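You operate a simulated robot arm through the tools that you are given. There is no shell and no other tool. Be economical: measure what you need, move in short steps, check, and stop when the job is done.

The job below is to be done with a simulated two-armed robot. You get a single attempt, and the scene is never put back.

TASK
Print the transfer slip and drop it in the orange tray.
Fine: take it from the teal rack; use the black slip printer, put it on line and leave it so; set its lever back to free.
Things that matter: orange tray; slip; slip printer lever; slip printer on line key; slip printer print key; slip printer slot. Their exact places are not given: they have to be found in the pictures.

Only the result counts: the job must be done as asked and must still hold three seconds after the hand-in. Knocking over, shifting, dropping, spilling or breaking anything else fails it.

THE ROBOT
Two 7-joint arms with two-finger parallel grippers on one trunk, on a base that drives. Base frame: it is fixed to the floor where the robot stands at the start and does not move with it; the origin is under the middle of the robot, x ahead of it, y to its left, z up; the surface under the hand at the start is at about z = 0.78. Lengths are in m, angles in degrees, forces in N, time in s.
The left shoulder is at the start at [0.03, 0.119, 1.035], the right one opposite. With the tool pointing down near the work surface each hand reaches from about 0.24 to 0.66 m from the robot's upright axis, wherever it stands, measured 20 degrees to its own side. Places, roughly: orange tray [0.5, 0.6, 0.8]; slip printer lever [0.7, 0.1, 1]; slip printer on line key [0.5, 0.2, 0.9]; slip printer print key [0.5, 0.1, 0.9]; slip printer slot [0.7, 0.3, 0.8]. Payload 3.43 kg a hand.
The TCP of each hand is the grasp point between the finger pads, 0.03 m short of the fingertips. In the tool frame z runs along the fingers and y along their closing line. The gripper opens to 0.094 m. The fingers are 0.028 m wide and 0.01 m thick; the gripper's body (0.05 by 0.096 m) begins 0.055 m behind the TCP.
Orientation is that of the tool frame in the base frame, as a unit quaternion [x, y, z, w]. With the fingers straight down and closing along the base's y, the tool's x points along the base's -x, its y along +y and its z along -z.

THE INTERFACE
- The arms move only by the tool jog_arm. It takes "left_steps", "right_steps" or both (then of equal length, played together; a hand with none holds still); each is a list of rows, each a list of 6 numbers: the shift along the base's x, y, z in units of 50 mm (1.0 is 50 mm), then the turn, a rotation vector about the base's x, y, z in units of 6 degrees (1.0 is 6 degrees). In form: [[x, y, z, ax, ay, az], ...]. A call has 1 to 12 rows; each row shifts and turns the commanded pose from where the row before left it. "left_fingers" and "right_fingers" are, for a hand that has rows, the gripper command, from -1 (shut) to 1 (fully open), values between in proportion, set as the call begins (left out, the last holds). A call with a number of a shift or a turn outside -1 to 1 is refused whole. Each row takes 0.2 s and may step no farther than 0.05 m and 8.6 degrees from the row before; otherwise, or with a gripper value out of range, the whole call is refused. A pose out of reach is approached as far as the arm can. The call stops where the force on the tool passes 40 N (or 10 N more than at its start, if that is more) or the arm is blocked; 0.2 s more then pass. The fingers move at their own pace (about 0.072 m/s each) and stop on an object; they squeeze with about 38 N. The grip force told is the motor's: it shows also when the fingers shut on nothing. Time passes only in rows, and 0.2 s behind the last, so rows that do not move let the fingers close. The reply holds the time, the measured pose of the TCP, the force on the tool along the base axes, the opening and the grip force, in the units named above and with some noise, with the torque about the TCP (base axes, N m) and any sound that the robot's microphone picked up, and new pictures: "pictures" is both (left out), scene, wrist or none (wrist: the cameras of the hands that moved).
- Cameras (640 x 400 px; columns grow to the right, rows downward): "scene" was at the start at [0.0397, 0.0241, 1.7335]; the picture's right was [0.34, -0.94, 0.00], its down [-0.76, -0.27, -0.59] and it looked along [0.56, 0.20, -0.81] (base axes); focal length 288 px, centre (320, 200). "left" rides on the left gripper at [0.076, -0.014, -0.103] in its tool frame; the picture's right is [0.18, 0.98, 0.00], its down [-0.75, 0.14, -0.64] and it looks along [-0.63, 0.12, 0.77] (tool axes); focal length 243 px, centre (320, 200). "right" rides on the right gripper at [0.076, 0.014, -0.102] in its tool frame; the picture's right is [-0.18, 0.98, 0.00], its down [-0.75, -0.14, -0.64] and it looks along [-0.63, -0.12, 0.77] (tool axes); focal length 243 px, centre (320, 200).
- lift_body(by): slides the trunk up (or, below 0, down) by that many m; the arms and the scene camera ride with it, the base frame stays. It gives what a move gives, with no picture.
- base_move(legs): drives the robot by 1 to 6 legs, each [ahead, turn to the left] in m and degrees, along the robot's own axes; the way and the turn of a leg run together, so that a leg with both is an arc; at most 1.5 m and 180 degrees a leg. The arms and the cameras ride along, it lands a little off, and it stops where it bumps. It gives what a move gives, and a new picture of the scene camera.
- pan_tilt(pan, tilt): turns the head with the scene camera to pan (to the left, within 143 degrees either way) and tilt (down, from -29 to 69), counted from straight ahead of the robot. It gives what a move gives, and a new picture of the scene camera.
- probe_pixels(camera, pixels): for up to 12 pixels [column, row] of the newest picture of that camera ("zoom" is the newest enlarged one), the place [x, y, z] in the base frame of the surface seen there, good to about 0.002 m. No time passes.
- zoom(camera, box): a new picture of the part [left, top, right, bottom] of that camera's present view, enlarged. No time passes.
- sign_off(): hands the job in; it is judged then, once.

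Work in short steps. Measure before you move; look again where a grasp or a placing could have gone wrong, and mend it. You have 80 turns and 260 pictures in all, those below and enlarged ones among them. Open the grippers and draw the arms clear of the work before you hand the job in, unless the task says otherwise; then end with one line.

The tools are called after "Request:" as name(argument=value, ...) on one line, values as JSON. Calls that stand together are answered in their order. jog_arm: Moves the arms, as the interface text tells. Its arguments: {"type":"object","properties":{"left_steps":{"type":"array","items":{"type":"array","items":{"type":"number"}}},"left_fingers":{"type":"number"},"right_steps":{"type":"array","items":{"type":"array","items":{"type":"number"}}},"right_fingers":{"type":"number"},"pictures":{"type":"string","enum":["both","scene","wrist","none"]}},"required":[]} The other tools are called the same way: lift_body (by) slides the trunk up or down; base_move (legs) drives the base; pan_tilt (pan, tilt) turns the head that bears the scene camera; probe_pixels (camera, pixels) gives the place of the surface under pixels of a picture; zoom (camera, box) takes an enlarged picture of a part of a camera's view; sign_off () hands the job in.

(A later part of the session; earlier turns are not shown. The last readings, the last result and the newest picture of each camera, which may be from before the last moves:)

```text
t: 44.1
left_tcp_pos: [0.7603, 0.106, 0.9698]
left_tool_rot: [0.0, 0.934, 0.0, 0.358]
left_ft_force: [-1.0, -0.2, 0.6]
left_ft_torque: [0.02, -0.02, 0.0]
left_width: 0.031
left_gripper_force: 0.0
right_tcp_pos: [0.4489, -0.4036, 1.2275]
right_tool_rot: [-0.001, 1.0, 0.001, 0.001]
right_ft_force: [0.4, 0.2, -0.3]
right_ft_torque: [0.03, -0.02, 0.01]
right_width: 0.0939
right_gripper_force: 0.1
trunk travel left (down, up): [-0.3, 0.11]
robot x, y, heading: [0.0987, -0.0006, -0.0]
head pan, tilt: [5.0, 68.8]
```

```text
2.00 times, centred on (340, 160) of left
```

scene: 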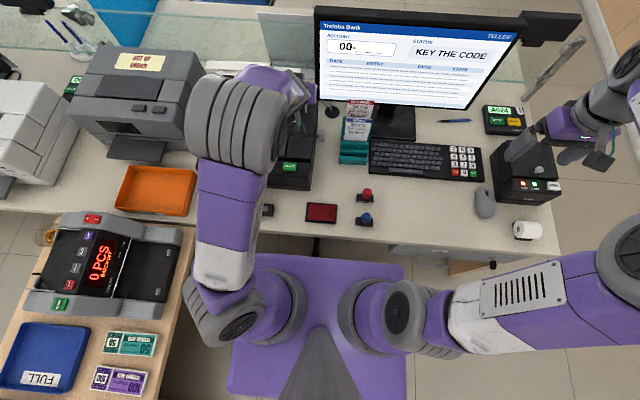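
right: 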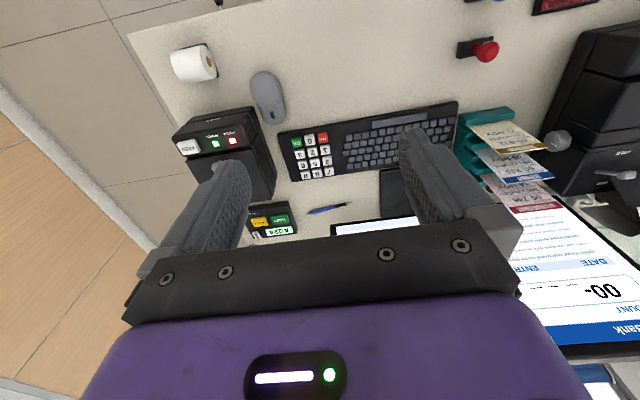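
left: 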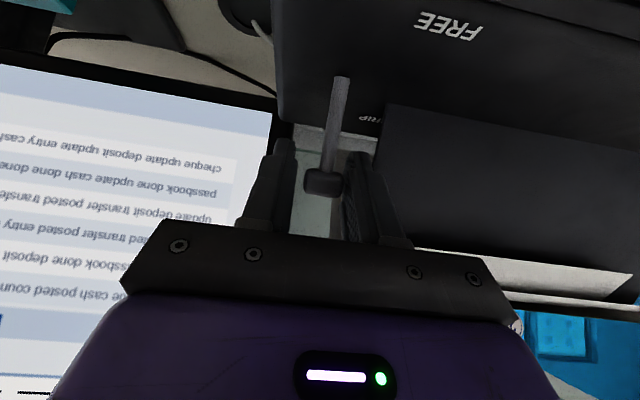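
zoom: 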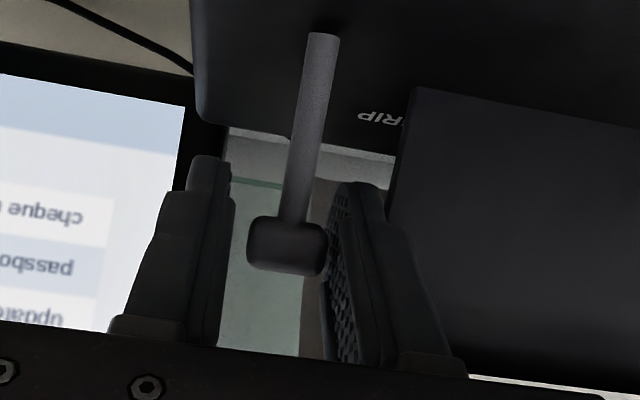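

The knob is between the pads. I close on it and then swing it forward along the arc to FREE.

Request:
jog_arm(left_steps=[[0, 0.03, 0, 0, 0, 0], [0, 0, 0, 0, 0, 0], [0, 0, 0, 0, 0, 0]], left_fingers=-1, pictures="none")

Request:
jog_arm(left_steps=[[-0.17, 0, 0.06, 0, 0, 0], [-0.17, 0, 0.04, 0, 0, 0], [-0.18, 0, 0.01, 0, 0, 0], [-0.18, 0, -0.01, 0, 0, 0], [-0.15, 0, -0.04, 0, 0, 0], [-0.1, 0, -0.04, 0, 0, 0], [-0.06, 0, -0.02, 0, 0, 0], [0, 0, 0, 0, 0, 0]], pictures="wrist")

```text
t: 45.0
left_tcp_pos: [0.7608, 0.1073, 0.9691]
left_tool_rot: [0.0, 0.934, 0.0, 0.357]
left_ft_force: [0.4, 0.0, -1.5]
left_ft_torque: [0.02, -0.08, -0.11]
left_width: 0.0218
left_gripper_force: 45.2
right_tcp_pos: [0.4523, -0.4045, 1.2255]
right_tool_rot: [0.0, 1.0, 0.0, 0.0]
right_ft_force: [-0.5, -0.4, 0.1]
right_ft_torque: [-0.01, 0.0, -0.01]
right_width: 0.0943
right_gripper_force: 0.0
trunk travel left (down, up): [-0.3, 0.11]
robot x, y, heading: [0.0952, 0.0016, 0.1]
head pan, tilt: [5.0, 68.8]
```

```text
t: 46.8
left_tcp_pos: [0.7139, 0.1072, 0.9723]
left_tool_rot: [-0.001, 0.932, -0.001, 0.362]
left_ft_force: [16.4, 8.3, 19.0]
left_ft_torque: [0.06, -1.45, 0.15]
left_width: 0.0218
left_gripper_force: 45.1
right_tcp_pos: [0.4513, -0.4027, 1.2269]
right_tool_rot: [-0.001, 1.0, 0.0, 0.0]
right_ft_force: [0.3, 0.5, -0.1]
right_ft_torque: [-0.01, -0.02, 0.01]
right_width: 0.094
right_gripper_force: 0.1
trunk travel left (down, up): [-0.3, 0.11]
robot x, y, heading: [0.0997, -0.0024, 0.1]
head pan, tilt: [5.0, 68.8]
```

left: 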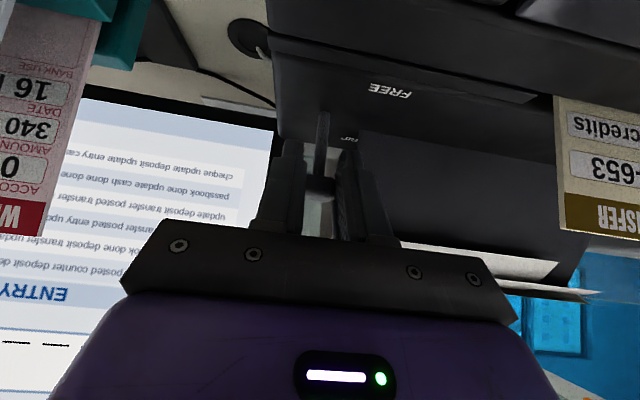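

The knob is back at x≈0.714, at the FREE stop. I open and back out along the tool axis, then check lever and lamps.

Request:
jog_arm(left_steps=[[0, 0, 0, 0, 0, 0], [0, 0, 0, 0, 0, 0]], left_fingers=-0.2, pictures="none")

Request:
jog_arm(left_steps=[[-0.44, 0, 0.54, 0, 0, 0], [-0.54, 0, 0.64, 0, 0, 0], [-0.54, 0, 0.64, 0, 0, 0], [-0.54, 0, 0.64, 0, 0, 0], [0, 0, 0, 0, 0, 0]])

Request:
zoom(camera="left", box=[240, 0, 540, 180])

Request:
zoom(camera="scene", box=[190, 90, 330, 200])

```text
t: 47.4
left_tcp_pos: [0.7103, 0.107, 0.9677]
left_tool_rot: [0.0, 0.935, 0.0, 0.355]
left_ft_force: [-0.8, 0.0, -0.5]
left_ft_torque: [0.0, 0.01, 0.02]
left_width: 0.038
left_gripper_force: 0.1
right_tcp_pos: [0.4519, -0.4034, 1.2265]
right_tool_rot: [-0.001, 1.0, 0.0, 0.0]
right_ft_force: [-0.3, 0.0, -0.5]
right_ft_torque: [-0.01, -0.01, 0.0]
right_width: 0.0939
right_gripper_force: 0.1
trunk travel left (down, up): [-0.3, 0.11]
robot x, y, heading: [0.0955, -0.0002, -0.0]
head pan, tilt: [5.0, 68.8]
```

```text
t: 48.5
left_tcp_pos: [0.6067, 0.1094, 1.0922]
left_tool_rot: [0.0, 0.934, -0.001, 0.357]
left_ft_force: [1.3, -0.5, -0.5]
left_ft_torque: [0.04, 0.0, -0.01]
left_width: 0.0376
left_gripper_force: 0.0
right_tcp_pos: [0.4519, -0.4023, 1.2271]
right_tool_rot: [-0.001, 1.0, -0.001, 0.0]
right_ft_force: [0.6, 0.4, -1.6]
right_ft_torque: [-0.03, 0.0, 0.0]
right_width: 0.094
right_gripper_force: 0.0
trunk travel left (down, up): [-0.3, 0.11]
robot x, y, heading: [0.0978, 0.0025, -0.0]
head pan, tilt: [5.0, 68.8]
```

scene: 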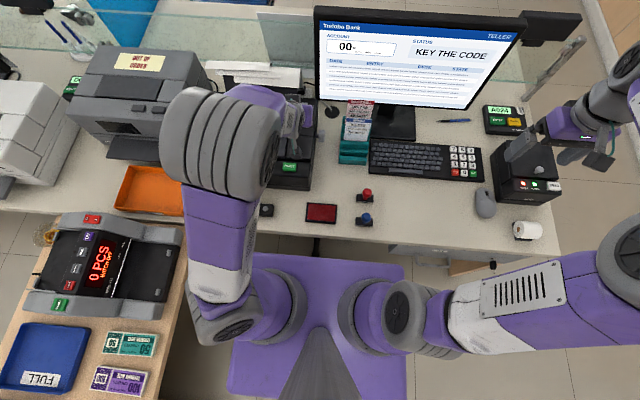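
left: 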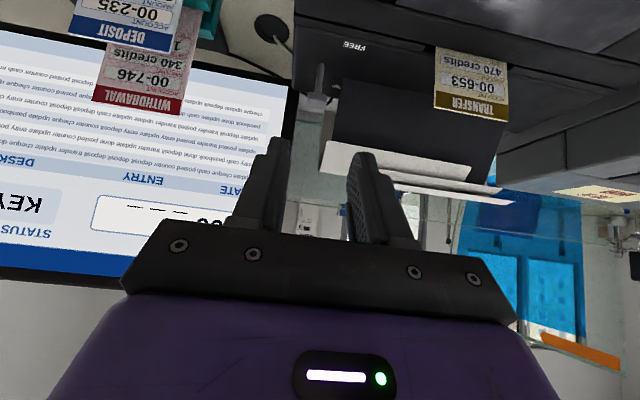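

```text
2.13 times, centred on (390, 90) of left
```

zoom: 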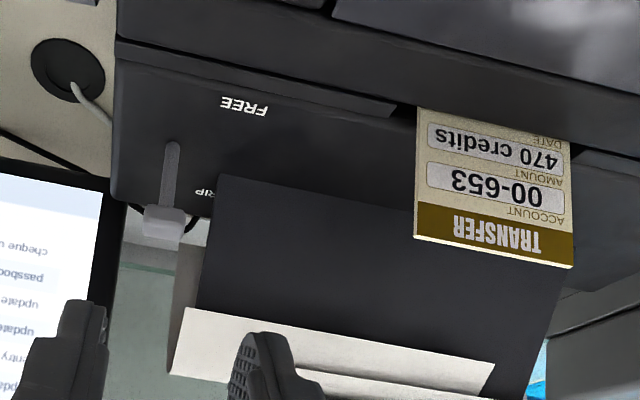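

```text
3.64 times, centred on (260, 145) of scene
```

zoom: 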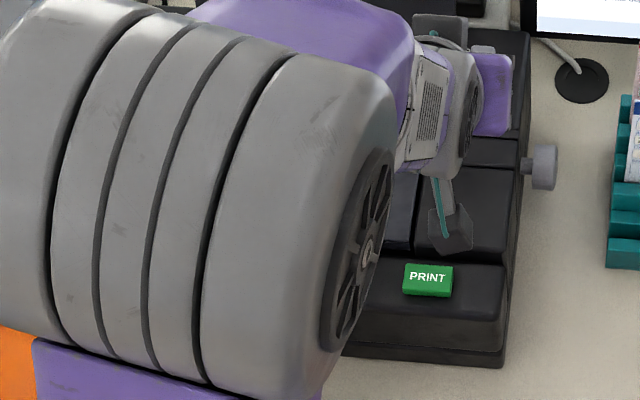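

I verify the lever knob's place and the slip's top edge from the left picture.

Request:
probe_pixels(camera="left", pixels=[[316, 105], [320, 85], [436, 108], [504, 120], [470, 90], [440, 60]])

```text
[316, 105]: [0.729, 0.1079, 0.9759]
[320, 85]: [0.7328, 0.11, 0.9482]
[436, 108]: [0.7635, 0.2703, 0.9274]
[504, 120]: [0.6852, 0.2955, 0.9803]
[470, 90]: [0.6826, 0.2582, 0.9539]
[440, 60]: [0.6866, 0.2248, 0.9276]
```

The knob reads x≈0.729, not as far forward as at the start (≈0.714), so I look closer.

Request:
zoom(camera="left", box=[290, 60, 350, 120])

Request:
probe_pixels(camera="left", pixels=[[310, 102], [316, 98], [316, 101], [316, 108], [322, 102], [320, 72], [320, 78], [319, 92], [316, 110]])

```text
6.67 times, centred on (320, 90) of left
```

zoom: 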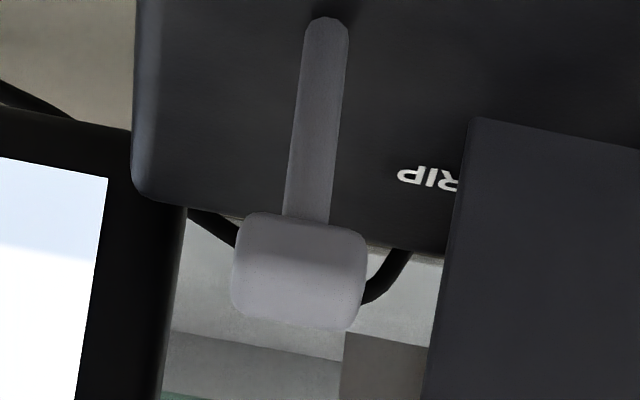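

```text
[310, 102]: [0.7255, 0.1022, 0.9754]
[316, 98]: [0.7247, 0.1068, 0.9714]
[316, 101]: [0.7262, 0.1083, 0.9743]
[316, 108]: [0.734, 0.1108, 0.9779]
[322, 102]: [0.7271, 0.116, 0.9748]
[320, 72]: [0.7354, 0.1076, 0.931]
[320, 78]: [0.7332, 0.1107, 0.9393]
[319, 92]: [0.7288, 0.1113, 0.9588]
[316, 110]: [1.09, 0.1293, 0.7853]
```

The lever leans only ~13° (26° at the start), so it isn't fully at FREE. I go back to the knob and this time rotate the hand with it.

Request:
jog_arm(left_steps=[[0.6, 0, -0.6, 0, 0, 0], [0.6, 0, -0.6, 0, 0, 0], [0.6, 0, -0.62, 0, 0, 0], [0.6, 0, -0.6, 0, 0, 0], [0, 0, 0, 0, 0, 0]], pictures="wrist")

Request:
zoom(camera="left", box=[240, 60, 440, 260])

```text
t: 49.8
left_tcp_pos: [0.7274, 0.1083, 0.9709]
left_tool_rot: [-0.001, 0.934, 0.0, 0.357]
left_ft_force: [-0.1, 0.4, 0.7]
left_ft_torque: [-0.03, -0.02, 0.0]
left_width: 0.0375
left_gripper_force: 0.0
right_tcp_pos: [0.451, -0.4039, 1.2271]
right_tool_rot: [0.0, 1.0, 0.0, -0.001]
right_ft_force: [-0.7, -0.4, 0.4]
right_ft_torque: [0.03, 0.0, -0.02]
right_width: 0.094
right_gripper_force: 0.2
trunk travel left (down, up): [-0.3, 0.11]
robot x, y, heading: [0.0928, 0.0009, 0.1]
head pan, tilt: [5.0, 68.8]
```

left: 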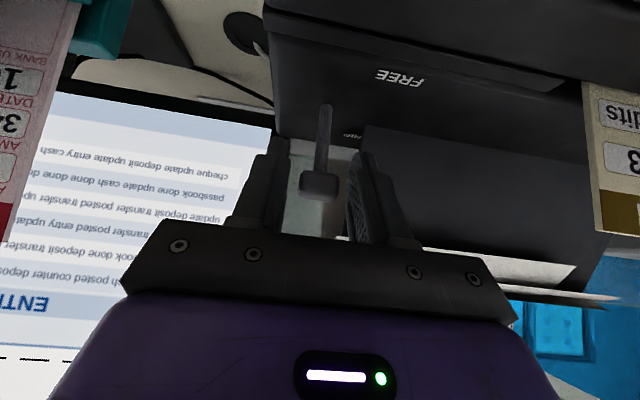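

```text
2.00 times, centred on (340, 160) of left
```

zoom: 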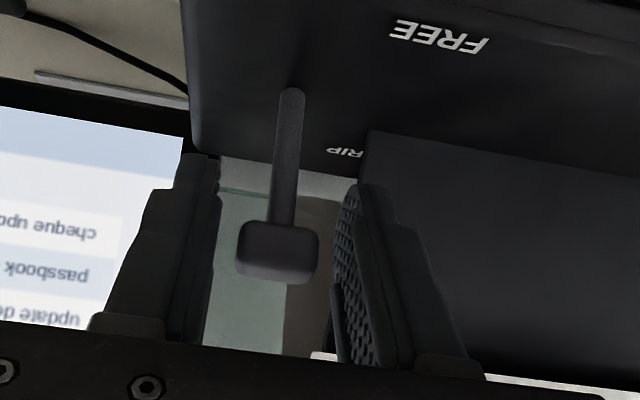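

Knob is between the pads. I close and swing it the rest of the way with a matching hand rotation.

Request:
jog_arm(left_steps=[[0, 0, 0, 0, 0, 0], [0, 0, 0, 0, 0, 0]], left_fingers=-1, pictures="none")

Request:
jog_arm(left_steps=[[-0.1, 0, -0.03, 0, -0.7, 0], [-0.1, 0, -0.03, 0, -0.7, 0], [-0.1, 0, -0.04, 0, -0.7, 0], [-0.1, 0, -0.05, 0, -0.6, 0], [0, 0, 0, 0, 0, 0]], pictures="none")

Request:
jog_arm(left_steps=[[0, 0, 0, 0, 0, 0], [0, 0, 0, 0, 0, 0]], left_fingers=-0.2, pictures="none")

Request:
jog_arm(left_steps=[[-0.54, 0, 0.44, 0, 0, 0], [-0.64, 0, 0.54, 0, 0.5, 0], [-0.64, 0, 0.54, 0, 0.5, 0], [-0.54, 0, 0.64, 0, 0.5, 0], [0, 0, 0, 0, 0.5, 0], [0, 0, 0, 0, 0.7, 0]], pictures="wrist")

Request:
zoom(camera="left", box=[280, 30, 380, 130])

```text
t: 50.4
left_tcp_pos: [0.7285, 0.1072, 0.9699]
left_tool_rot: [0.0, 0.934, 0.0, 0.357]
left_ft_force: [0.9, -2.7, -1.9]
left_ft_torque: [-0.02, -0.02, -0.02]
left_width: 0.0258
left_gripper_force: 44.7
right_tcp_pos: [0.4516, -0.4043, 1.2263]
right_tool_rot: [-0.001, 1.0, 0.0, -0.001]
right_ft_force: [0.8, -0.4, -0.1]
right_ft_torque: [0.0, 0.02, 0.01]
right_width: 0.094
right_gripper_force: 0.0
trunk travel left (down, up): [-0.3, 0.11]
robot x, y, heading: [0.0965, 0.0023, 0.0]
head pan, tilt: [5.0, 68.8]
```

```text
t: 51.5
left_tcp_pos: [0.7137, 0.1082, 0.9645]
left_tool_rot: [-0.001, 0.873, 0.0, 0.488]
left_ft_force: [32.6, -1.9, 0.4]
left_ft_torque: [0.0, 0.95, 0.02]
left_width: 0.0259
left_gripper_force: 45.0
right_tcp_pos: [0.4565, -0.4034, 1.2267]
right_tool_rot: [-0.001, 1.0, 0.0, -0.002]
right_ft_force: [0.1, -0.1, 0.3]
right_ft_torque: [-0.01, -0.04, -0.04]
right_width: 0.0939
right_gripper_force: 0.1
trunk travel left (down, up): [-0.3, 0.11]
robot x, y, heading: [0.0965, 0.0037, 0.1]
head pan, tilt: [5.0, 68.8]
```

```text
t: 52.1
left_tcp_pos: [0.707, 0.1078, 0.9645]
left_tool_rot: [0.0, 0.875, 0.001, 0.485]
left_ft_force: [-0.5, -0.2, -0.4]
left_ft_torque: [-0.02, -0.01, 0.01]
left_width: 0.0375
left_gripper_force: 0.1
right_tcp_pos: [0.4524, -0.4047, 1.2265]
right_tool_rot: [0.0, 1.0, 0.0, 0.0]
right_ft_force: [-0.9, 0.0, 0.4]
right_ft_torque: [-0.02, 0.02, -0.01]
right_width: 0.0942
right_gripper_force: 0.1
trunk travel left (down, up): [-0.3, 0.11]
robot x, y, heading: [0.0975, -0.0014, -0.0]
head pan, tilt: [5.0, 68.8]
```

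```text
t: 53.5
left_tcp_pos: [0.5889, 0.1051, 1.0713]
left_tool_rot: [0.0, 0.934, 0.001, 0.357]
left_ft_force: [-0.4, 0.2, 0.0]
left_ft_torque: [0.02, 0.02, 0.02]
left_width: 0.0376
left_gripper_force: 0.1
right_tcp_pos: [0.4511, -0.4053, 1.2271]
right_tool_rot: [0.0, 1.0, 0.0, 0.0]
right_ft_force: [-0.4, 0.3, -0.4]
right_ft_torque: [-0.02, -0.02, -0.02]
right_width: 0.094
right_gripper_force: 0.1
trunk travel left (down, up): [-0.3, 0.11]
robot x, y, heading: [0.0989, 0.0018, -0.0]
head pan, tilt: [5.0, 68.8]
```

left: 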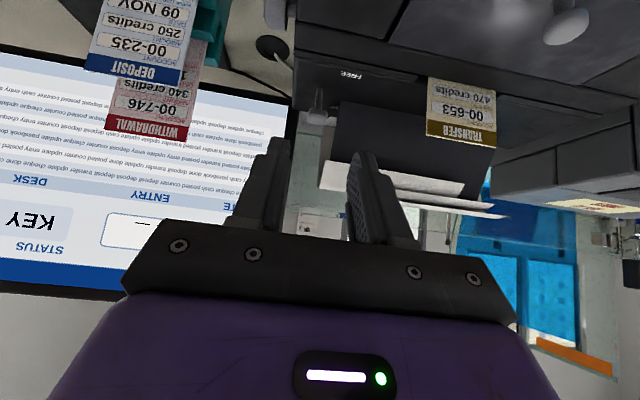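

```text
4.00 times, centred on (330, 80) of left
```

zoom: 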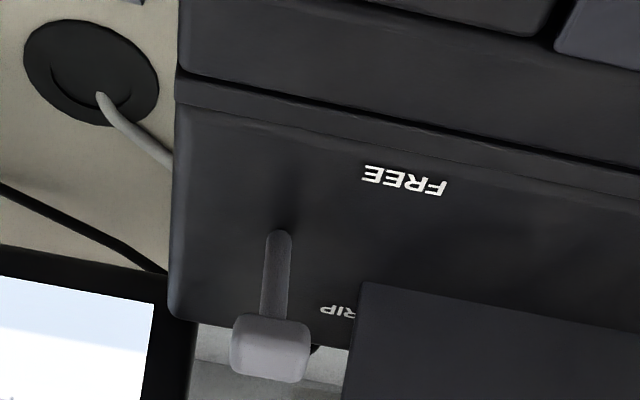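

I measure the lever again to confirm the lean.

Request:
probe_pixels(camera="zoom", pixels=[[276, 245], [276, 265], [275, 290], [274, 310], [271, 330], [271, 355], [245, 350]])

Request:
probe_pixels(camera="left", pixels=[[430, 130], [492, 140], [461, 130], [461, 110], [461, 95]])

```text
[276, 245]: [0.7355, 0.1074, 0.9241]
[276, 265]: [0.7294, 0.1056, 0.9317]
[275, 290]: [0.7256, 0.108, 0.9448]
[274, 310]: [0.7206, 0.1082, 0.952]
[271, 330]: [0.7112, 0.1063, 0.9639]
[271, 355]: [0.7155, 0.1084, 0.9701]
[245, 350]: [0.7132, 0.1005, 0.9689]
```

```text
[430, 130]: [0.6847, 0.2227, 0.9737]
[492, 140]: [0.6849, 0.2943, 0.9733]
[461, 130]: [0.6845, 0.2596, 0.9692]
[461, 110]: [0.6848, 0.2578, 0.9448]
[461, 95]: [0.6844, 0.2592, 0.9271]
```

The lever is back at FREE (knob x≈0.714, 28° lean). The slip's face now stands at x≈0.685, y 0.222–0.295, top z≈0.976. I unpitch and yaw the hand −90° and bring it above the slip.

Request:
jog_arm(left_steps=[[0, 0, 0.3, 0, 1, 0], [0, 0, 0.3, 0, 1, 0], [0, 0, 0.4, 0, 1, 0], [0, 0, 0, 0, 1, 0], [0, 0.2, 0, 0, 1, 0], [0, 0.3, 0, 0, 1, 0], [0, 0.3, 0, 0, 1, 0], [0, 0.3, 0, 0, 0, -1], [0, 0.3, 0, 0, 0, -1], [0, 0.3, 0, 0, 0, -1], [0, 0.3, 0, 0, 0, -1], [0, 0.3, 0, 0, 0, -1]], pictures="none")

Request:
jog_arm(left_steps=[[0.2, 0.3, 0, 0, 0, -1], [0.2, 0.3, 0, 0, 0, -1], [0.2, 0.1, 0, 0, 0, -1], [0.2, 0, 0, 0, 0, -1], [0.2, 0, 0, 0, 0, -1], [0.2, 0, 0, 0, 0, -1], [0.2, 0, 0, 0, 0, -1], [0.2, 0, 0, 0, 0, -1], [0.2, 0, 0, 0, 0, -1], [0.1, 0, 0, 0, 0, -1], [0, 0, 0, 0, 0, 0]])

Request:
zoom(camera="scene", box=[190, 90, 330, 200])

Request:
zoom(camera="left", box=[240, 20, 440, 220])

```text
t: 56.1
left_tcp_pos: [0.5894, 0.2226, 1.1231]
left_tool_rot: [0.26, 0.966, 0.0, -0.001]
left_ft_force: [0.0, -0.3, -0.2]
left_ft_torque: [-0.03, 0.02, 0.04]
left_width: 0.0376
left_gripper_force: 0.0
right_tcp_pos: [0.4515, -0.4032, 1.2267]
right_tool_rot: [-0.001, 1.0, 0.0, 0.0]
right_ft_force: [0.5, -0.7, -0.3]
right_ft_torque: [-0.01, -0.01, 0.0]
right_width: 0.0941
right_gripper_force: 0.1
trunk travel left (down, up): [-0.3, 0.11]
robot x, y, heading: [0.0954, 0.0029, 0.2]
head pan, tilt: [5.0, 68.8]
```

```text
t: 58.5
left_tcp_pos: [0.6839, 0.2581, 1.1242]
left_tool_rot: [0.708, 0.707, 0.0, -0.001]
left_ft_force: [-0.2, 0.0, 0.9]
left_ft_torque: [0.03, 0.01, 0.02]
left_width: 0.0376
left_gripper_force: 0.0
right_tcp_pos: [0.452, -0.4041, 1.2258]
right_tool_rot: [-0.001, 1.0, 0.0, 0.001]
right_ft_force: [0.4, -0.4, -0.1]
right_ft_torque: [0.01, -0.01, -0.01]
right_width: 0.094
right_gripper_force: 0.1
trunk travel left (down, up): [-0.3, 0.11]
robot x, y, heading: [0.0976, -0.0008, 0.0]
head pan, tilt: [5.0, 68.8]
```

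scene: 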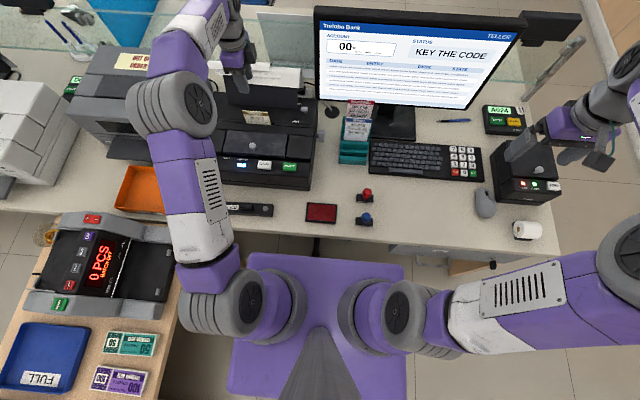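
left: 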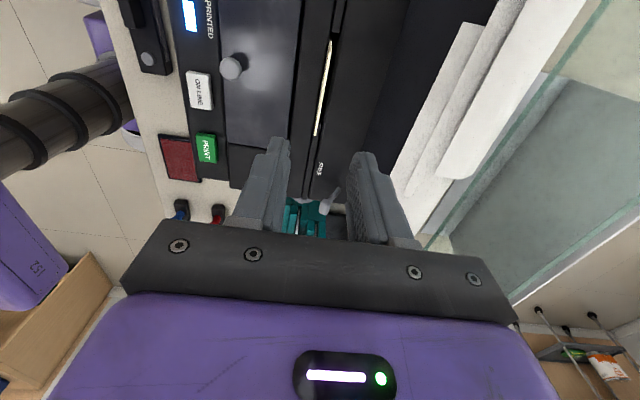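

```text
3.64 times, centred on (260, 145) of scene
```

zoom: 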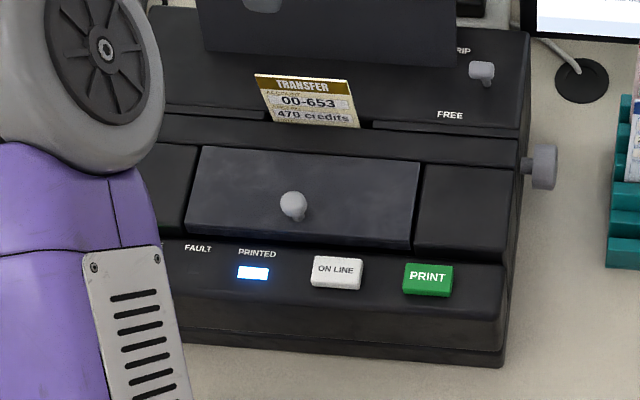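

```text
2.00 times, centred on (340, 120) of left
```

zoom: 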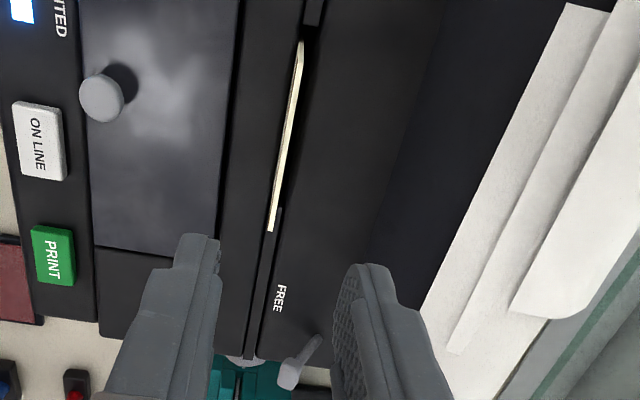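

The slip is below the open fingers. I probe its top edge for final x.

Request:
probe_pixels(camera="zoom", pixels=[[300, 50], [290, 120], [280, 170], [271, 226], [302, 44]])

Request:
probe_pixels(camera="scene", pixels=[[248, 113], [265, 114], [285, 115], [260, 121]])

```text
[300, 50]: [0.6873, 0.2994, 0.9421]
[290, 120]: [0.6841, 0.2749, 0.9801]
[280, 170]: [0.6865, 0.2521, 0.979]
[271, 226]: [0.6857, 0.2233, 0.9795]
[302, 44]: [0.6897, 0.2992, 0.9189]
```

```text
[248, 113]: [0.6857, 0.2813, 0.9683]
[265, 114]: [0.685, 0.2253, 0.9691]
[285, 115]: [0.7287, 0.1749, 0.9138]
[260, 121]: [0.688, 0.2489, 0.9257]
```

Slip at x≈0.686, y≈0.26, top z≈0.979. I descend to z≈0.958 and close.

Request:
jog_arm(left_steps=[[0.04, 0.03, -0.9, 0, 0, 0], [0, 0, -0.9, 0, 0, 0], [0, 0, -0.9, 0, 0, 0], [0, 0, -0.6, 0, 0, 0], [0, 0, 0, 0, 0, 0]], pictures="wrist")

Request:
zoom(camera="left", box=[240, 20, 440, 220])

```text
t: 59.8
left_tcp_pos: [0.6879, 0.2558, 0.9565]
left_tool_rot: [0.707, 0.707, 0.001, -0.001]
left_ft_force: [0.3, 0.5, 0.4]
left_ft_torque: [0.01, -0.03, 0.01]
left_width: 0.0377
left_gripper_force: 0.1
right_tcp_pos: [0.4505, -0.4046, 1.2273]
right_tool_rot: [-0.001, 1.0, 0.0, 0.0]
right_ft_force: [0.2, 1.1, 0.0]
right_ft_torque: [-0.01, 0.03, -0.02]
right_width: 0.0941
right_gripper_force: 0.0
trunk travel left (down, up): [-0.3, 0.11]
robot x, y, heading: [0.0966, -0.0011, 0.0]
head pan, tilt: [5.0, 68.8]
```

left: 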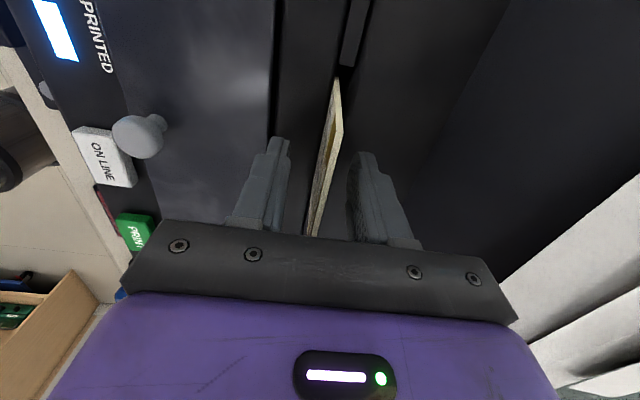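

```text
2.00 times, centred on (340, 120) of left
```

zoom: 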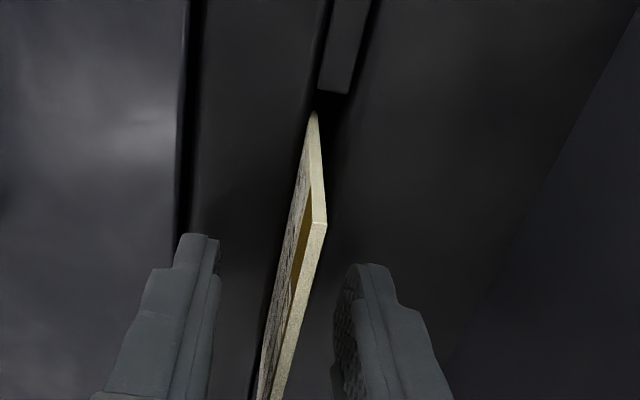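

The slip is between the pads with clearance. I close.

Request:
jog_arm(left_steps=[[0, 0, 0, 0, 0, 0], [0, 0, 0, 0, 0, 0], [0, 0, 0, 0, 0, 0]], left_fingers=-1, pictures="none")

Request:
jog_arm(left_steps=[[0, 0, 0.2, 0, 0, 0], [0, 0, 0.4, 0, 0, 0], [0, 0, 0.7, 0, 0, 0], [0, 0, 0.7, 0, 0, 0], [0, 0, 0.7, 0, 0, 0], [0, 0, 0.7, 0, 0, 0], [0, 0, 0.5, 0, 0, 0], [0, 0, 0, 0, 0, 0]])

Request:
zoom(camera="scene", box=[190, 60, 330, 200])

```text
t: 60.5
left_tcp_pos: [0.6878, 0.258, 0.9559]
left_tool_rot: [0.707, 0.707, 0.001, -0.001]
left_ft_force: [2.1, 0.0, -0.3]
left_ft_torque: [0.0, -0.09, 0.07]
left_width: 0.0047
left_gripper_force: 38.6
right_tcp_pos: [0.4511, -0.4038, 1.2271]
right_tool_rot: [-0.001, 1.0, 0.0, 0.0]
right_ft_force: [-0.3, 0.1, -0.6]
right_ft_torque: [0.02, 0.01, 0.03]
right_width: 0.0938
right_gripper_force: 0.0
trunk travel left (down, up): [-0.3, 0.11]
robot x, y, heading: [0.0984, -0.0004, 0.2]
head pan, tilt: [5.0, 68.8]
```

```text
t: 62.4
left_tcp_pos: [0.685, 0.2578, 1.1552]
left_tool_rot: [0.707, 0.707, 0.001, 0.0]
left_ft_force: [-0.2, -0.4, 0.7]
left_ft_torque: [0.01, -0.03, 0.01]
left_width: 0.0047
left_gripper_force: 38.2
right_tcp_pos: [0.4523, -0.4031, 1.2273]
right_tool_rot: [0.0, 1.0, 0.0, 0.001]
right_ft_force: [0.9, 0.9, 0.0]
right_ft_torque: [-0.01, 0.02, -0.03]
right_width: 0.0938
right_gripper_force: 0.1
trunk travel left (down, up): [-0.3, 0.11]
robot x, y, heading: [0.0972, -0.0011, -0.0]
head pan, tilt: [5.0, 68.8]
```

scene: 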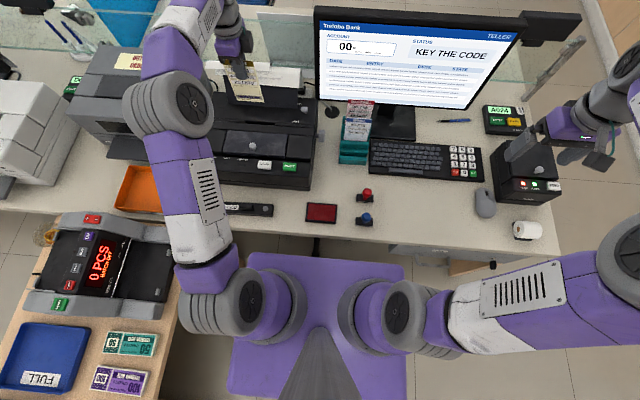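
left: 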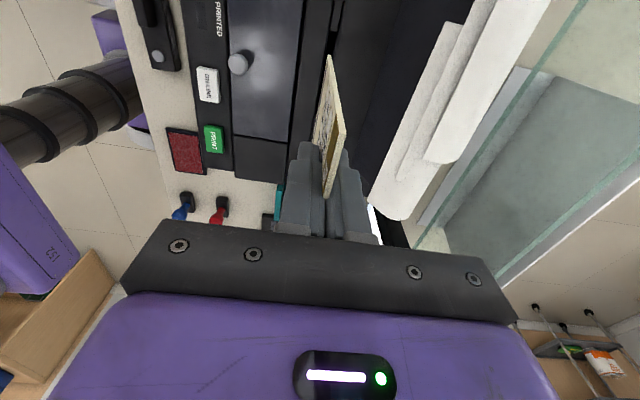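

```text
2.86 times, centred on (260, 130) of scene
```

zoom: 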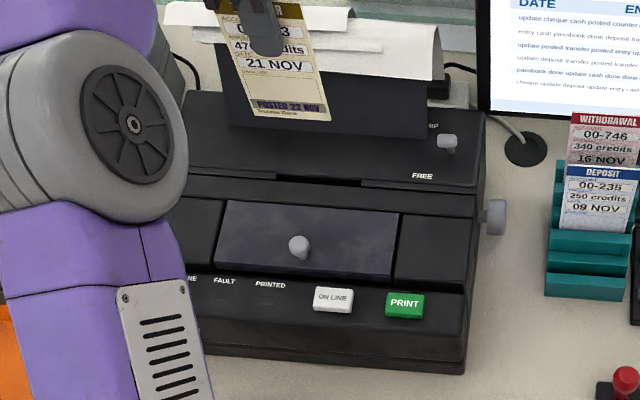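

"POSTED 22 NOV" is printed on the slip. I carry it back and left toward the orange tray while yawing +90°, so I can see the tray from the left camera.

Request:
jog_arm(left_steps=[[-0.9, 0, 0, 0, 0, 0], [-0.9, 0, 0, 0, 0, 1], [-0.9, 0, 0, 0, 0, 1], [-0.9, 0, 0, 0, 0, 1], [-0.9, 0.3, 0, 0, 0, 1], [-0.8, 0.5, 0, 0, 0, 1], [0, 0.6, 0, 0, 0, 1], [0, 0.6, 0, 0, 0, 1], [0, 0.6, 0, 0, 0, 1], [0, 0.6, 0, 0, 0, 1], [0, 0.6, 0, 0, 0, 1], [0, 0, 0, 0, 0, 1]], pictures="none")

Request:
jog_arm(left_steps=[[0, 0, 0, 0, 0, 1], [0, 0, 0, 0, 0, 1], [0, 0, 0, 0, 0, 1], [0, 0, 0, 0, 0, 1], [0, 0, 0, 0, 0, 0]])

```text
t: 65.0
left_tcp_pos: [0.4205, 0.4483, 1.1529]
left_tool_rot: [0.206, 0.979, 0.001, 0.0]
left_ft_force: [-0.1, 0.3, -0.4]
left_ft_torque: [-0.01, 0.02, 0.04]
left_width: 0.0048
left_gripper_force: 37.6
right_tcp_pos: [0.4526, -0.4036, 1.2269]
right_tool_rot: [-0.001, 1.0, 0.0, 0.0]
right_ft_force: [-0.5, -0.8, 0.5]
right_ft_torque: [0.0, -0.01, 0.06]
right_width: 0.094
right_gripper_force: 0.0
trunk travel left (down, up): [-0.3, 0.11]
robot x, y, heading: [0.0958, 0.003, 0.3]
head pan, tilt: [5.0, 68.8]
```

```text
t: 66.2
left_tcp_pos: [0.4209, 0.4494, 1.1526]
left_tool_rot: [-0.001, 1.0, 0.0, -0.001]
left_ft_force: [-0.2, -0.1, -0.6]
left_ft_torque: [0.02, 0.01, -0.03]
left_width: 0.0047
left_gripper_force: 38.1
right_tcp_pos: [0.451, -0.4044, 1.2264]
right_tool_rot: [-0.001, 1.0, 0.0, 0.0]
right_ft_force: [0.4, 0.0, 0.5]
right_ft_torque: [0.0, 0.01, 0.01]
right_width: 0.0941
right_gripper_force: 0.0
trunk travel left (down, up): [-0.3, 0.11]
robot x, y, heading: [0.0985, -0.001, 0.2]
head pan, tilt: [5.0, 68.8]
```

scene: 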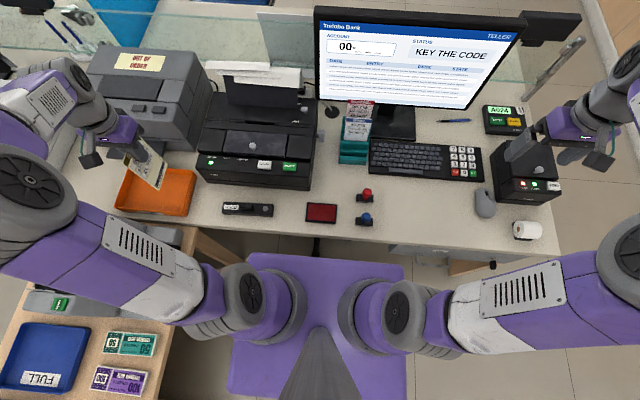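
left: 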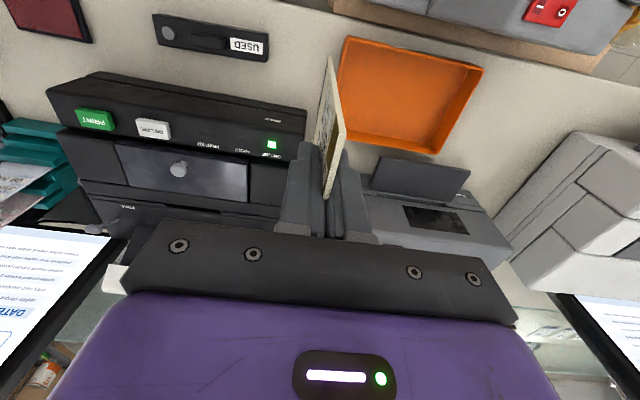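

The ON LINE lamp is lit. I probe the tray's rim and floor, and the slip's lower edge.

Request:
probe_pixels(camera="left", pixels=[[347, 38], [482, 68], [434, 153], [343, 130], [355, 48], [470, 72], [428, 145], [400, 90], [330, 60], [385, 150], [460, 110], [400, 165]])

Request:
probe_pixels(camera="scene", pixels=[[117, 208], [188, 214], [195, 173], [128, 170], [165, 186], [160, 188], [130, 192], [145, 182]])

```text
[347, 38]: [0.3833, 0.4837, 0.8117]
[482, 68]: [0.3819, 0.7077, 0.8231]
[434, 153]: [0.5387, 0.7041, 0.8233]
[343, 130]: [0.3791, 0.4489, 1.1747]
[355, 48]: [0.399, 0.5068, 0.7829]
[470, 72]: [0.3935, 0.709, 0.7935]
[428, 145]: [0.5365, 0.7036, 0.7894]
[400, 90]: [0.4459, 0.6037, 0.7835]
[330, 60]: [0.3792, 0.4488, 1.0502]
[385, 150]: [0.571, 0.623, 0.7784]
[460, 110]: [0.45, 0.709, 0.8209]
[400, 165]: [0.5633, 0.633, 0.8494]
```

```text
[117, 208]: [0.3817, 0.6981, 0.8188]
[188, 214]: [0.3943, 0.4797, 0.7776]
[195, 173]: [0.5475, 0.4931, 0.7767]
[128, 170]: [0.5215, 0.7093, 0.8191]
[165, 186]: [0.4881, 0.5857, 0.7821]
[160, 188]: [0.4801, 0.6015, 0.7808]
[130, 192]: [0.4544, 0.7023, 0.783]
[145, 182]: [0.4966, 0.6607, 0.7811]
```

The tray's inside is x≈0.39–0.53, y≈0.49–0.70, floor z≈0.783. I tilt the hand 48° about x so the slip leans to the left and move above the tray.

Request:
probe_pixels(camera="left", pixels=[[450, 30], [560, 15], [480, 15], [420, 12], [620, 30]])

Request:
jog_arm(left_steps=[[0.1, 0.3, 0, 1, 0, 0], [0.1, 0.3, 0, 1, 0, 0], [0.1, 0.4, 0, 1, 0, 0], [0.1, 0.4, 0, 1, 0, 0], [0.1, 0.4, 0, 1, 0, 0], [0.1, 0.4, 0, 1, 0, 0], [0.1, 0.4, -0.3, 1, 0, 0], [0.1, 0, -0.5, 1, 0, 0], [0, 0, -0.7, 0, 0, 0], [0, 0, -0.7, 0, 0, 0], [0, 0, 0, 0, 0, 0]])

```text
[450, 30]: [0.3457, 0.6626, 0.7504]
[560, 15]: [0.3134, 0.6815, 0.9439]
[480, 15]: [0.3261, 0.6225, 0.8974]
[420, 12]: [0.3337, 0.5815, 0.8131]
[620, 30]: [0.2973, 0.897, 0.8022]
```

```text
t: 68.5
left_tcp_pos: [0.464, 0.5798, 1.0469]
left_tool_rot: [-0.001, 0.913, 0.408, 0.0]
left_ft_force: [0.1, -0.6, -0.2]
left_ft_torque: [0.0, -0.02, 0.01]
left_width: 0.0047
left_gripper_force: 37.6
right_tcp_pos: [0.4515, -0.4038, 1.2262]
right_tool_rot: [-0.001, 1.0, 0.0, 0.0]
right_ft_force: [-0.2, -0.6, 0.5]
right_ft_torque: [-0.03, -0.01, 0.0]
right_width: 0.0938
right_gripper_force: 0.2
trunk travel left (down, up): [-0.3, 0.11]
robot x, y, heading: [0.0992, -0.0004, 0.2]
head pan, tilt: [5.0, 68.8]
```

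scene: 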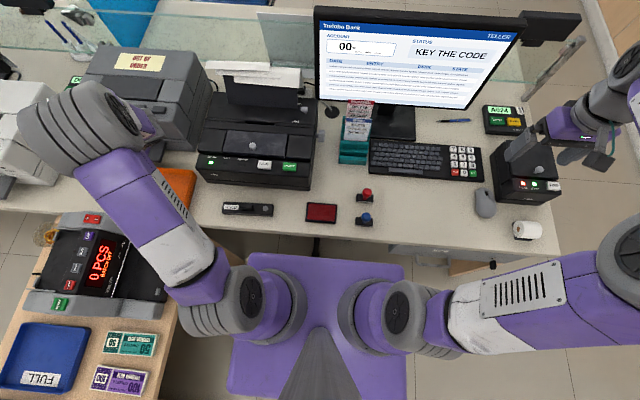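
left: 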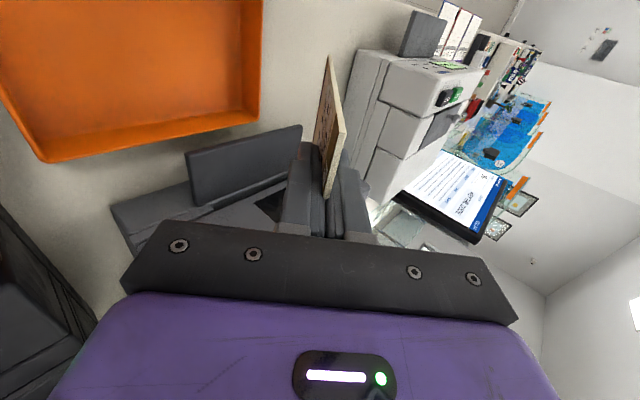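

The slip is tilted above the tray. Before lowering, I check where elbow and forearm are relative to the neighbouring machines.

Request:
probe_pixels(camera="scene", pixels=[[60, 140], [100, 110], [125, 95], [155, 120], [110, 190], [160, 230], [120, 60], [110, 145]])

Request:
zoom(camera="scene", box=[0, 40, 240, 240])

```text
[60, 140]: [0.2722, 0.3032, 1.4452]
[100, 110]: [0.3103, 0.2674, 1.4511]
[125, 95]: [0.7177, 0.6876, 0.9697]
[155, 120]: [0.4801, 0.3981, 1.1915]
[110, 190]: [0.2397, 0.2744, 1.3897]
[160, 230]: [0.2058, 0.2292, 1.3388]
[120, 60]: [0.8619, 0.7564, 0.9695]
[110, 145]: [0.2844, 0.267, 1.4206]
```

```text
2.00 times, centred on (120, 140) of scene
```

zoom: 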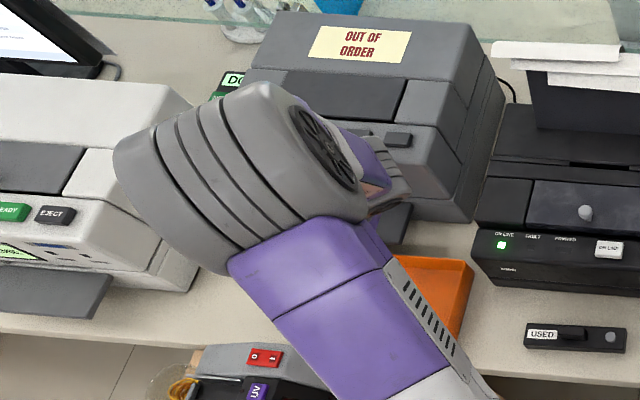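

The elbow is high (z≈1.42), so there is room. I lower 0.16 m, then check.

Request:
jog_arm(left_steps=[[0, 0, -0.8, 0, 0, 0], [0, 0, -0.8, 0, 0, 0], [0, 0, -0.8, 0, 0, 0], [0, 0, -0.6, 0, 0, 0], [0, 0, 0, 0, 0, 0]])

Request:
zoom(camera="left", box=[60, 0, 460, 250])

```text
t: 69.8
left_tcp_pos: [0.463, 0.5807, 0.8959]
left_tool_rot: [0.0, 0.913, 0.408, 0.0]
left_ft_force: [1.2, -0.5, 0.1]
left_ft_torque: [0.03, 0.04, 0.01]
left_width: 0.0047
left_gripper_force: 38.0
right_tcp_pos: [0.4513, -0.4045, 1.2267]
right_tool_rot: [-0.001, 1.0, 0.0, 0.001]
right_ft_force: [-1.4, 0.3, 0.7]
right_ft_torque: [-0.01, 0.05, 0.01]
right_width: 0.094
right_gripper_force: 0.1
trunk travel left (down, up): [-0.3, 0.11]
robot x, y, heading: [0.0984, 0.0019, -0.0]
head pan, tilt: [5.0, 68.8]
```

scene: 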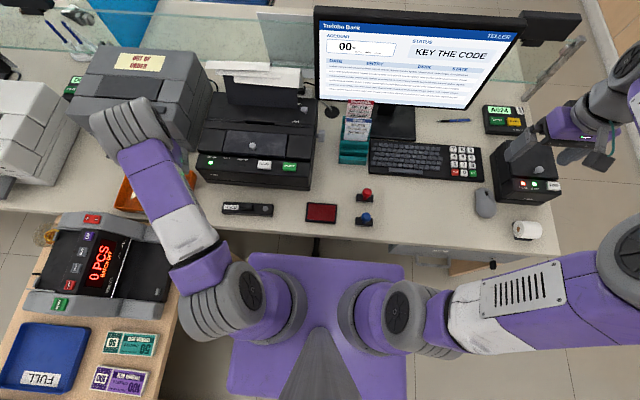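
left: 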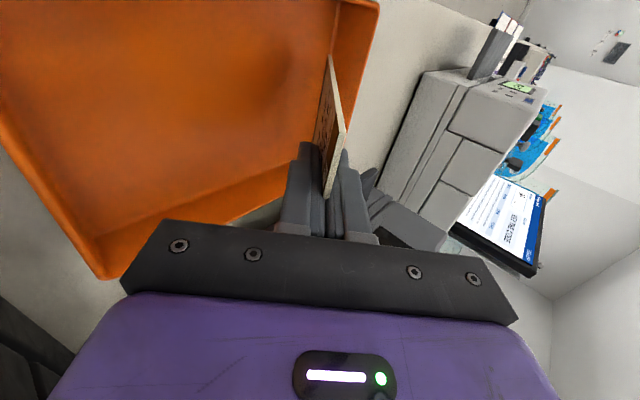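

```text
1.60 times, centred on (260, 125) of left
```

zoom: 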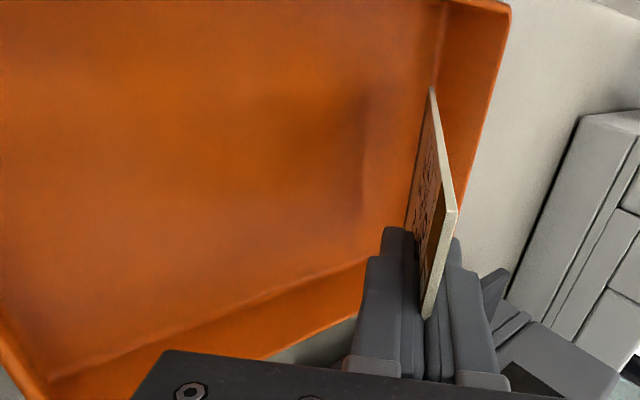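

The slip is inside the tray's walls. I shift 12 mm right and lower in small steps to the floor.

Request:
jog_arm(left_steps=[[0, -0.24, -0.2, 0, 0, 0], [0, 0, -0.1, 0, 0, 0], [0, 0, -0.1, 0, 0, 0], [0, 0, -0.1, 0, 0, 0], [0, 0, 0, 0, 0, 0]], pictures="wrist")

Request:
zoom(camera="left", box=[60, 0, 460, 250])

```text
t: 71.0
left_tcp_pos: [0.4627, 0.5657, 0.8676]
left_tool_rot: [-0.001, 0.913, 0.408, -0.001]
left_ft_force: [0.4, -1.3, 1.5]
left_ft_torque: [0.08, 0.02, -0.01]
left_width: 0.0045
left_gripper_force: 37.5
right_tcp_pos: [0.4519, -0.4048, 1.2266]
right_tool_rot: [-0.001, 1.0, 0.0, 0.0]
right_ft_force: [-0.6, 0.2, -0.2]
right_ft_torque: [-0.02, -0.01, 0.02]
right_width: 0.094
right_gripper_force: 0.1
trunk travel left (down, up): [-0.3, 0.11]
robot x, y, heading: [0.0961, 0.002, 0.2]
head pan, tilt: [5.0, 68.8]
```

left: 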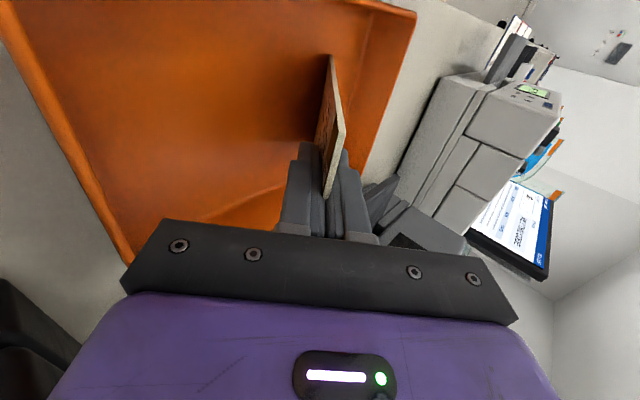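

```text
1.60 times, centred on (260, 125) of left
```

zoom: 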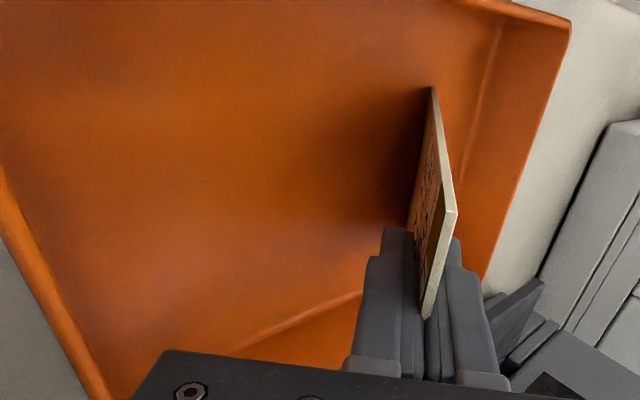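

Almost on the floor and well inside. I open to 38 mm and draw back along the tool axis.

Request:
jog_arm(left_steps=[[0, 0, 0, 0, 0, 0], [0, 0, 0, 0, 0, 0], [0, 0, 0, 0, 0, 0]], left_fingers=-0.2, pictures="none")

Request:
jog_arm(left_steps=[[0, -0.3, 0.27, 0, 0, 0], [0, -0.4, 0.36, 0, 0, 0], [0, -0.4, 0.5, 0, 0, 0], [0, 0, 0.9, 0, 0, 0], [0, 0, 0.9, 0, 0, 0], [0, 0, 0.9, 0, 0, 0], [0, 0, 0.5, 0, 0, 0]])

Request:
zoom(camera="left", box=[0, 0, 400, 250])

```text
t: 71.8
left_tcp_pos: [0.4625, 0.5657, 0.8692]
left_tool_rot: [-0.001, 0.914, 0.407, -0.001]
left_ft_force: [0.2, 0.5, -0.1]
left_ft_torque: [-0.01, 0.0, 0.04]
left_width: 0.0375
left_gripper_force: 0.0
right_tcp_pos: [0.4509, -0.4041, 1.2271]
right_tool_rot: [-0.001, 1.0, 0.0, -0.001]
right_ft_force: [-0.2, 1.0, -0.2]
right_ft_torque: [0.01, 0.0, -0.04]
right_width: 0.094
right_gripper_force: 0.0
trunk travel left (down, up): [-0.3, 0.11]
robot x, y, heading: [0.0968, 0.0014, -0.0]
head pan, tilt: [5.0, 68.8]
```

```text
t: 73.3
left_tcp_pos: [0.4637, 0.5091, 1.0851]
left_tool_rot: [-0.001, 0.914, 0.407, -0.001]
left_ft_force: [0.3, -0.9, 0.1]
left_ft_torque: [-0.01, 0.0, 0.0]
left_width: 0.0377
left_gripper_force: 0.2
right_tcp_pos: [0.4521, -0.4035, 1.2266]
right_tool_rot: [-0.002, 1.0, 0.0, 0.0]
right_ft_force: [0.2, -1.0, 0.2]
right_ft_torque: [-0.01, -0.04, -0.04]
right_width: 0.0941
right_gripper_force: 0.1
trunk travel left (down, up): [-0.3, 0.11]
robot x, y, heading: [0.0973, -0.0019, -0.0]
head pan, tilt: [5.0, 68.8]
```

scene: 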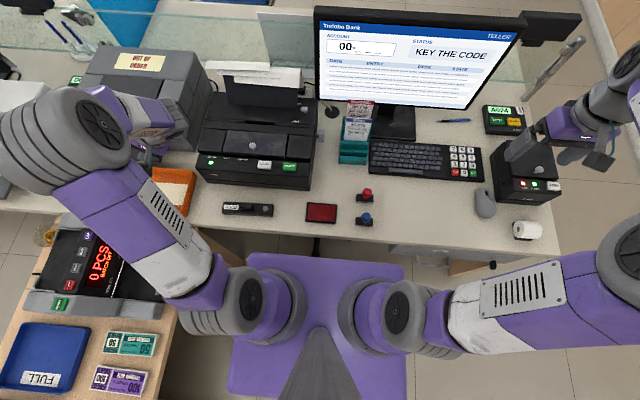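
left: 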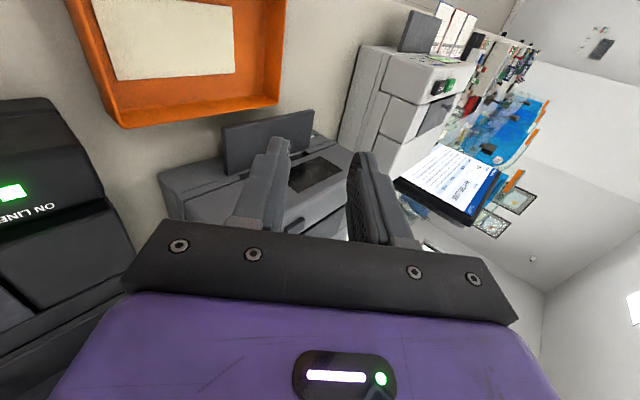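

```text
1.60 times, centred on (200, 125) of left
```

zoom: 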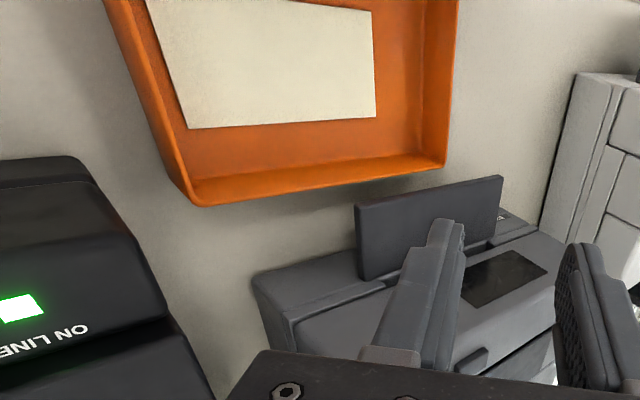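

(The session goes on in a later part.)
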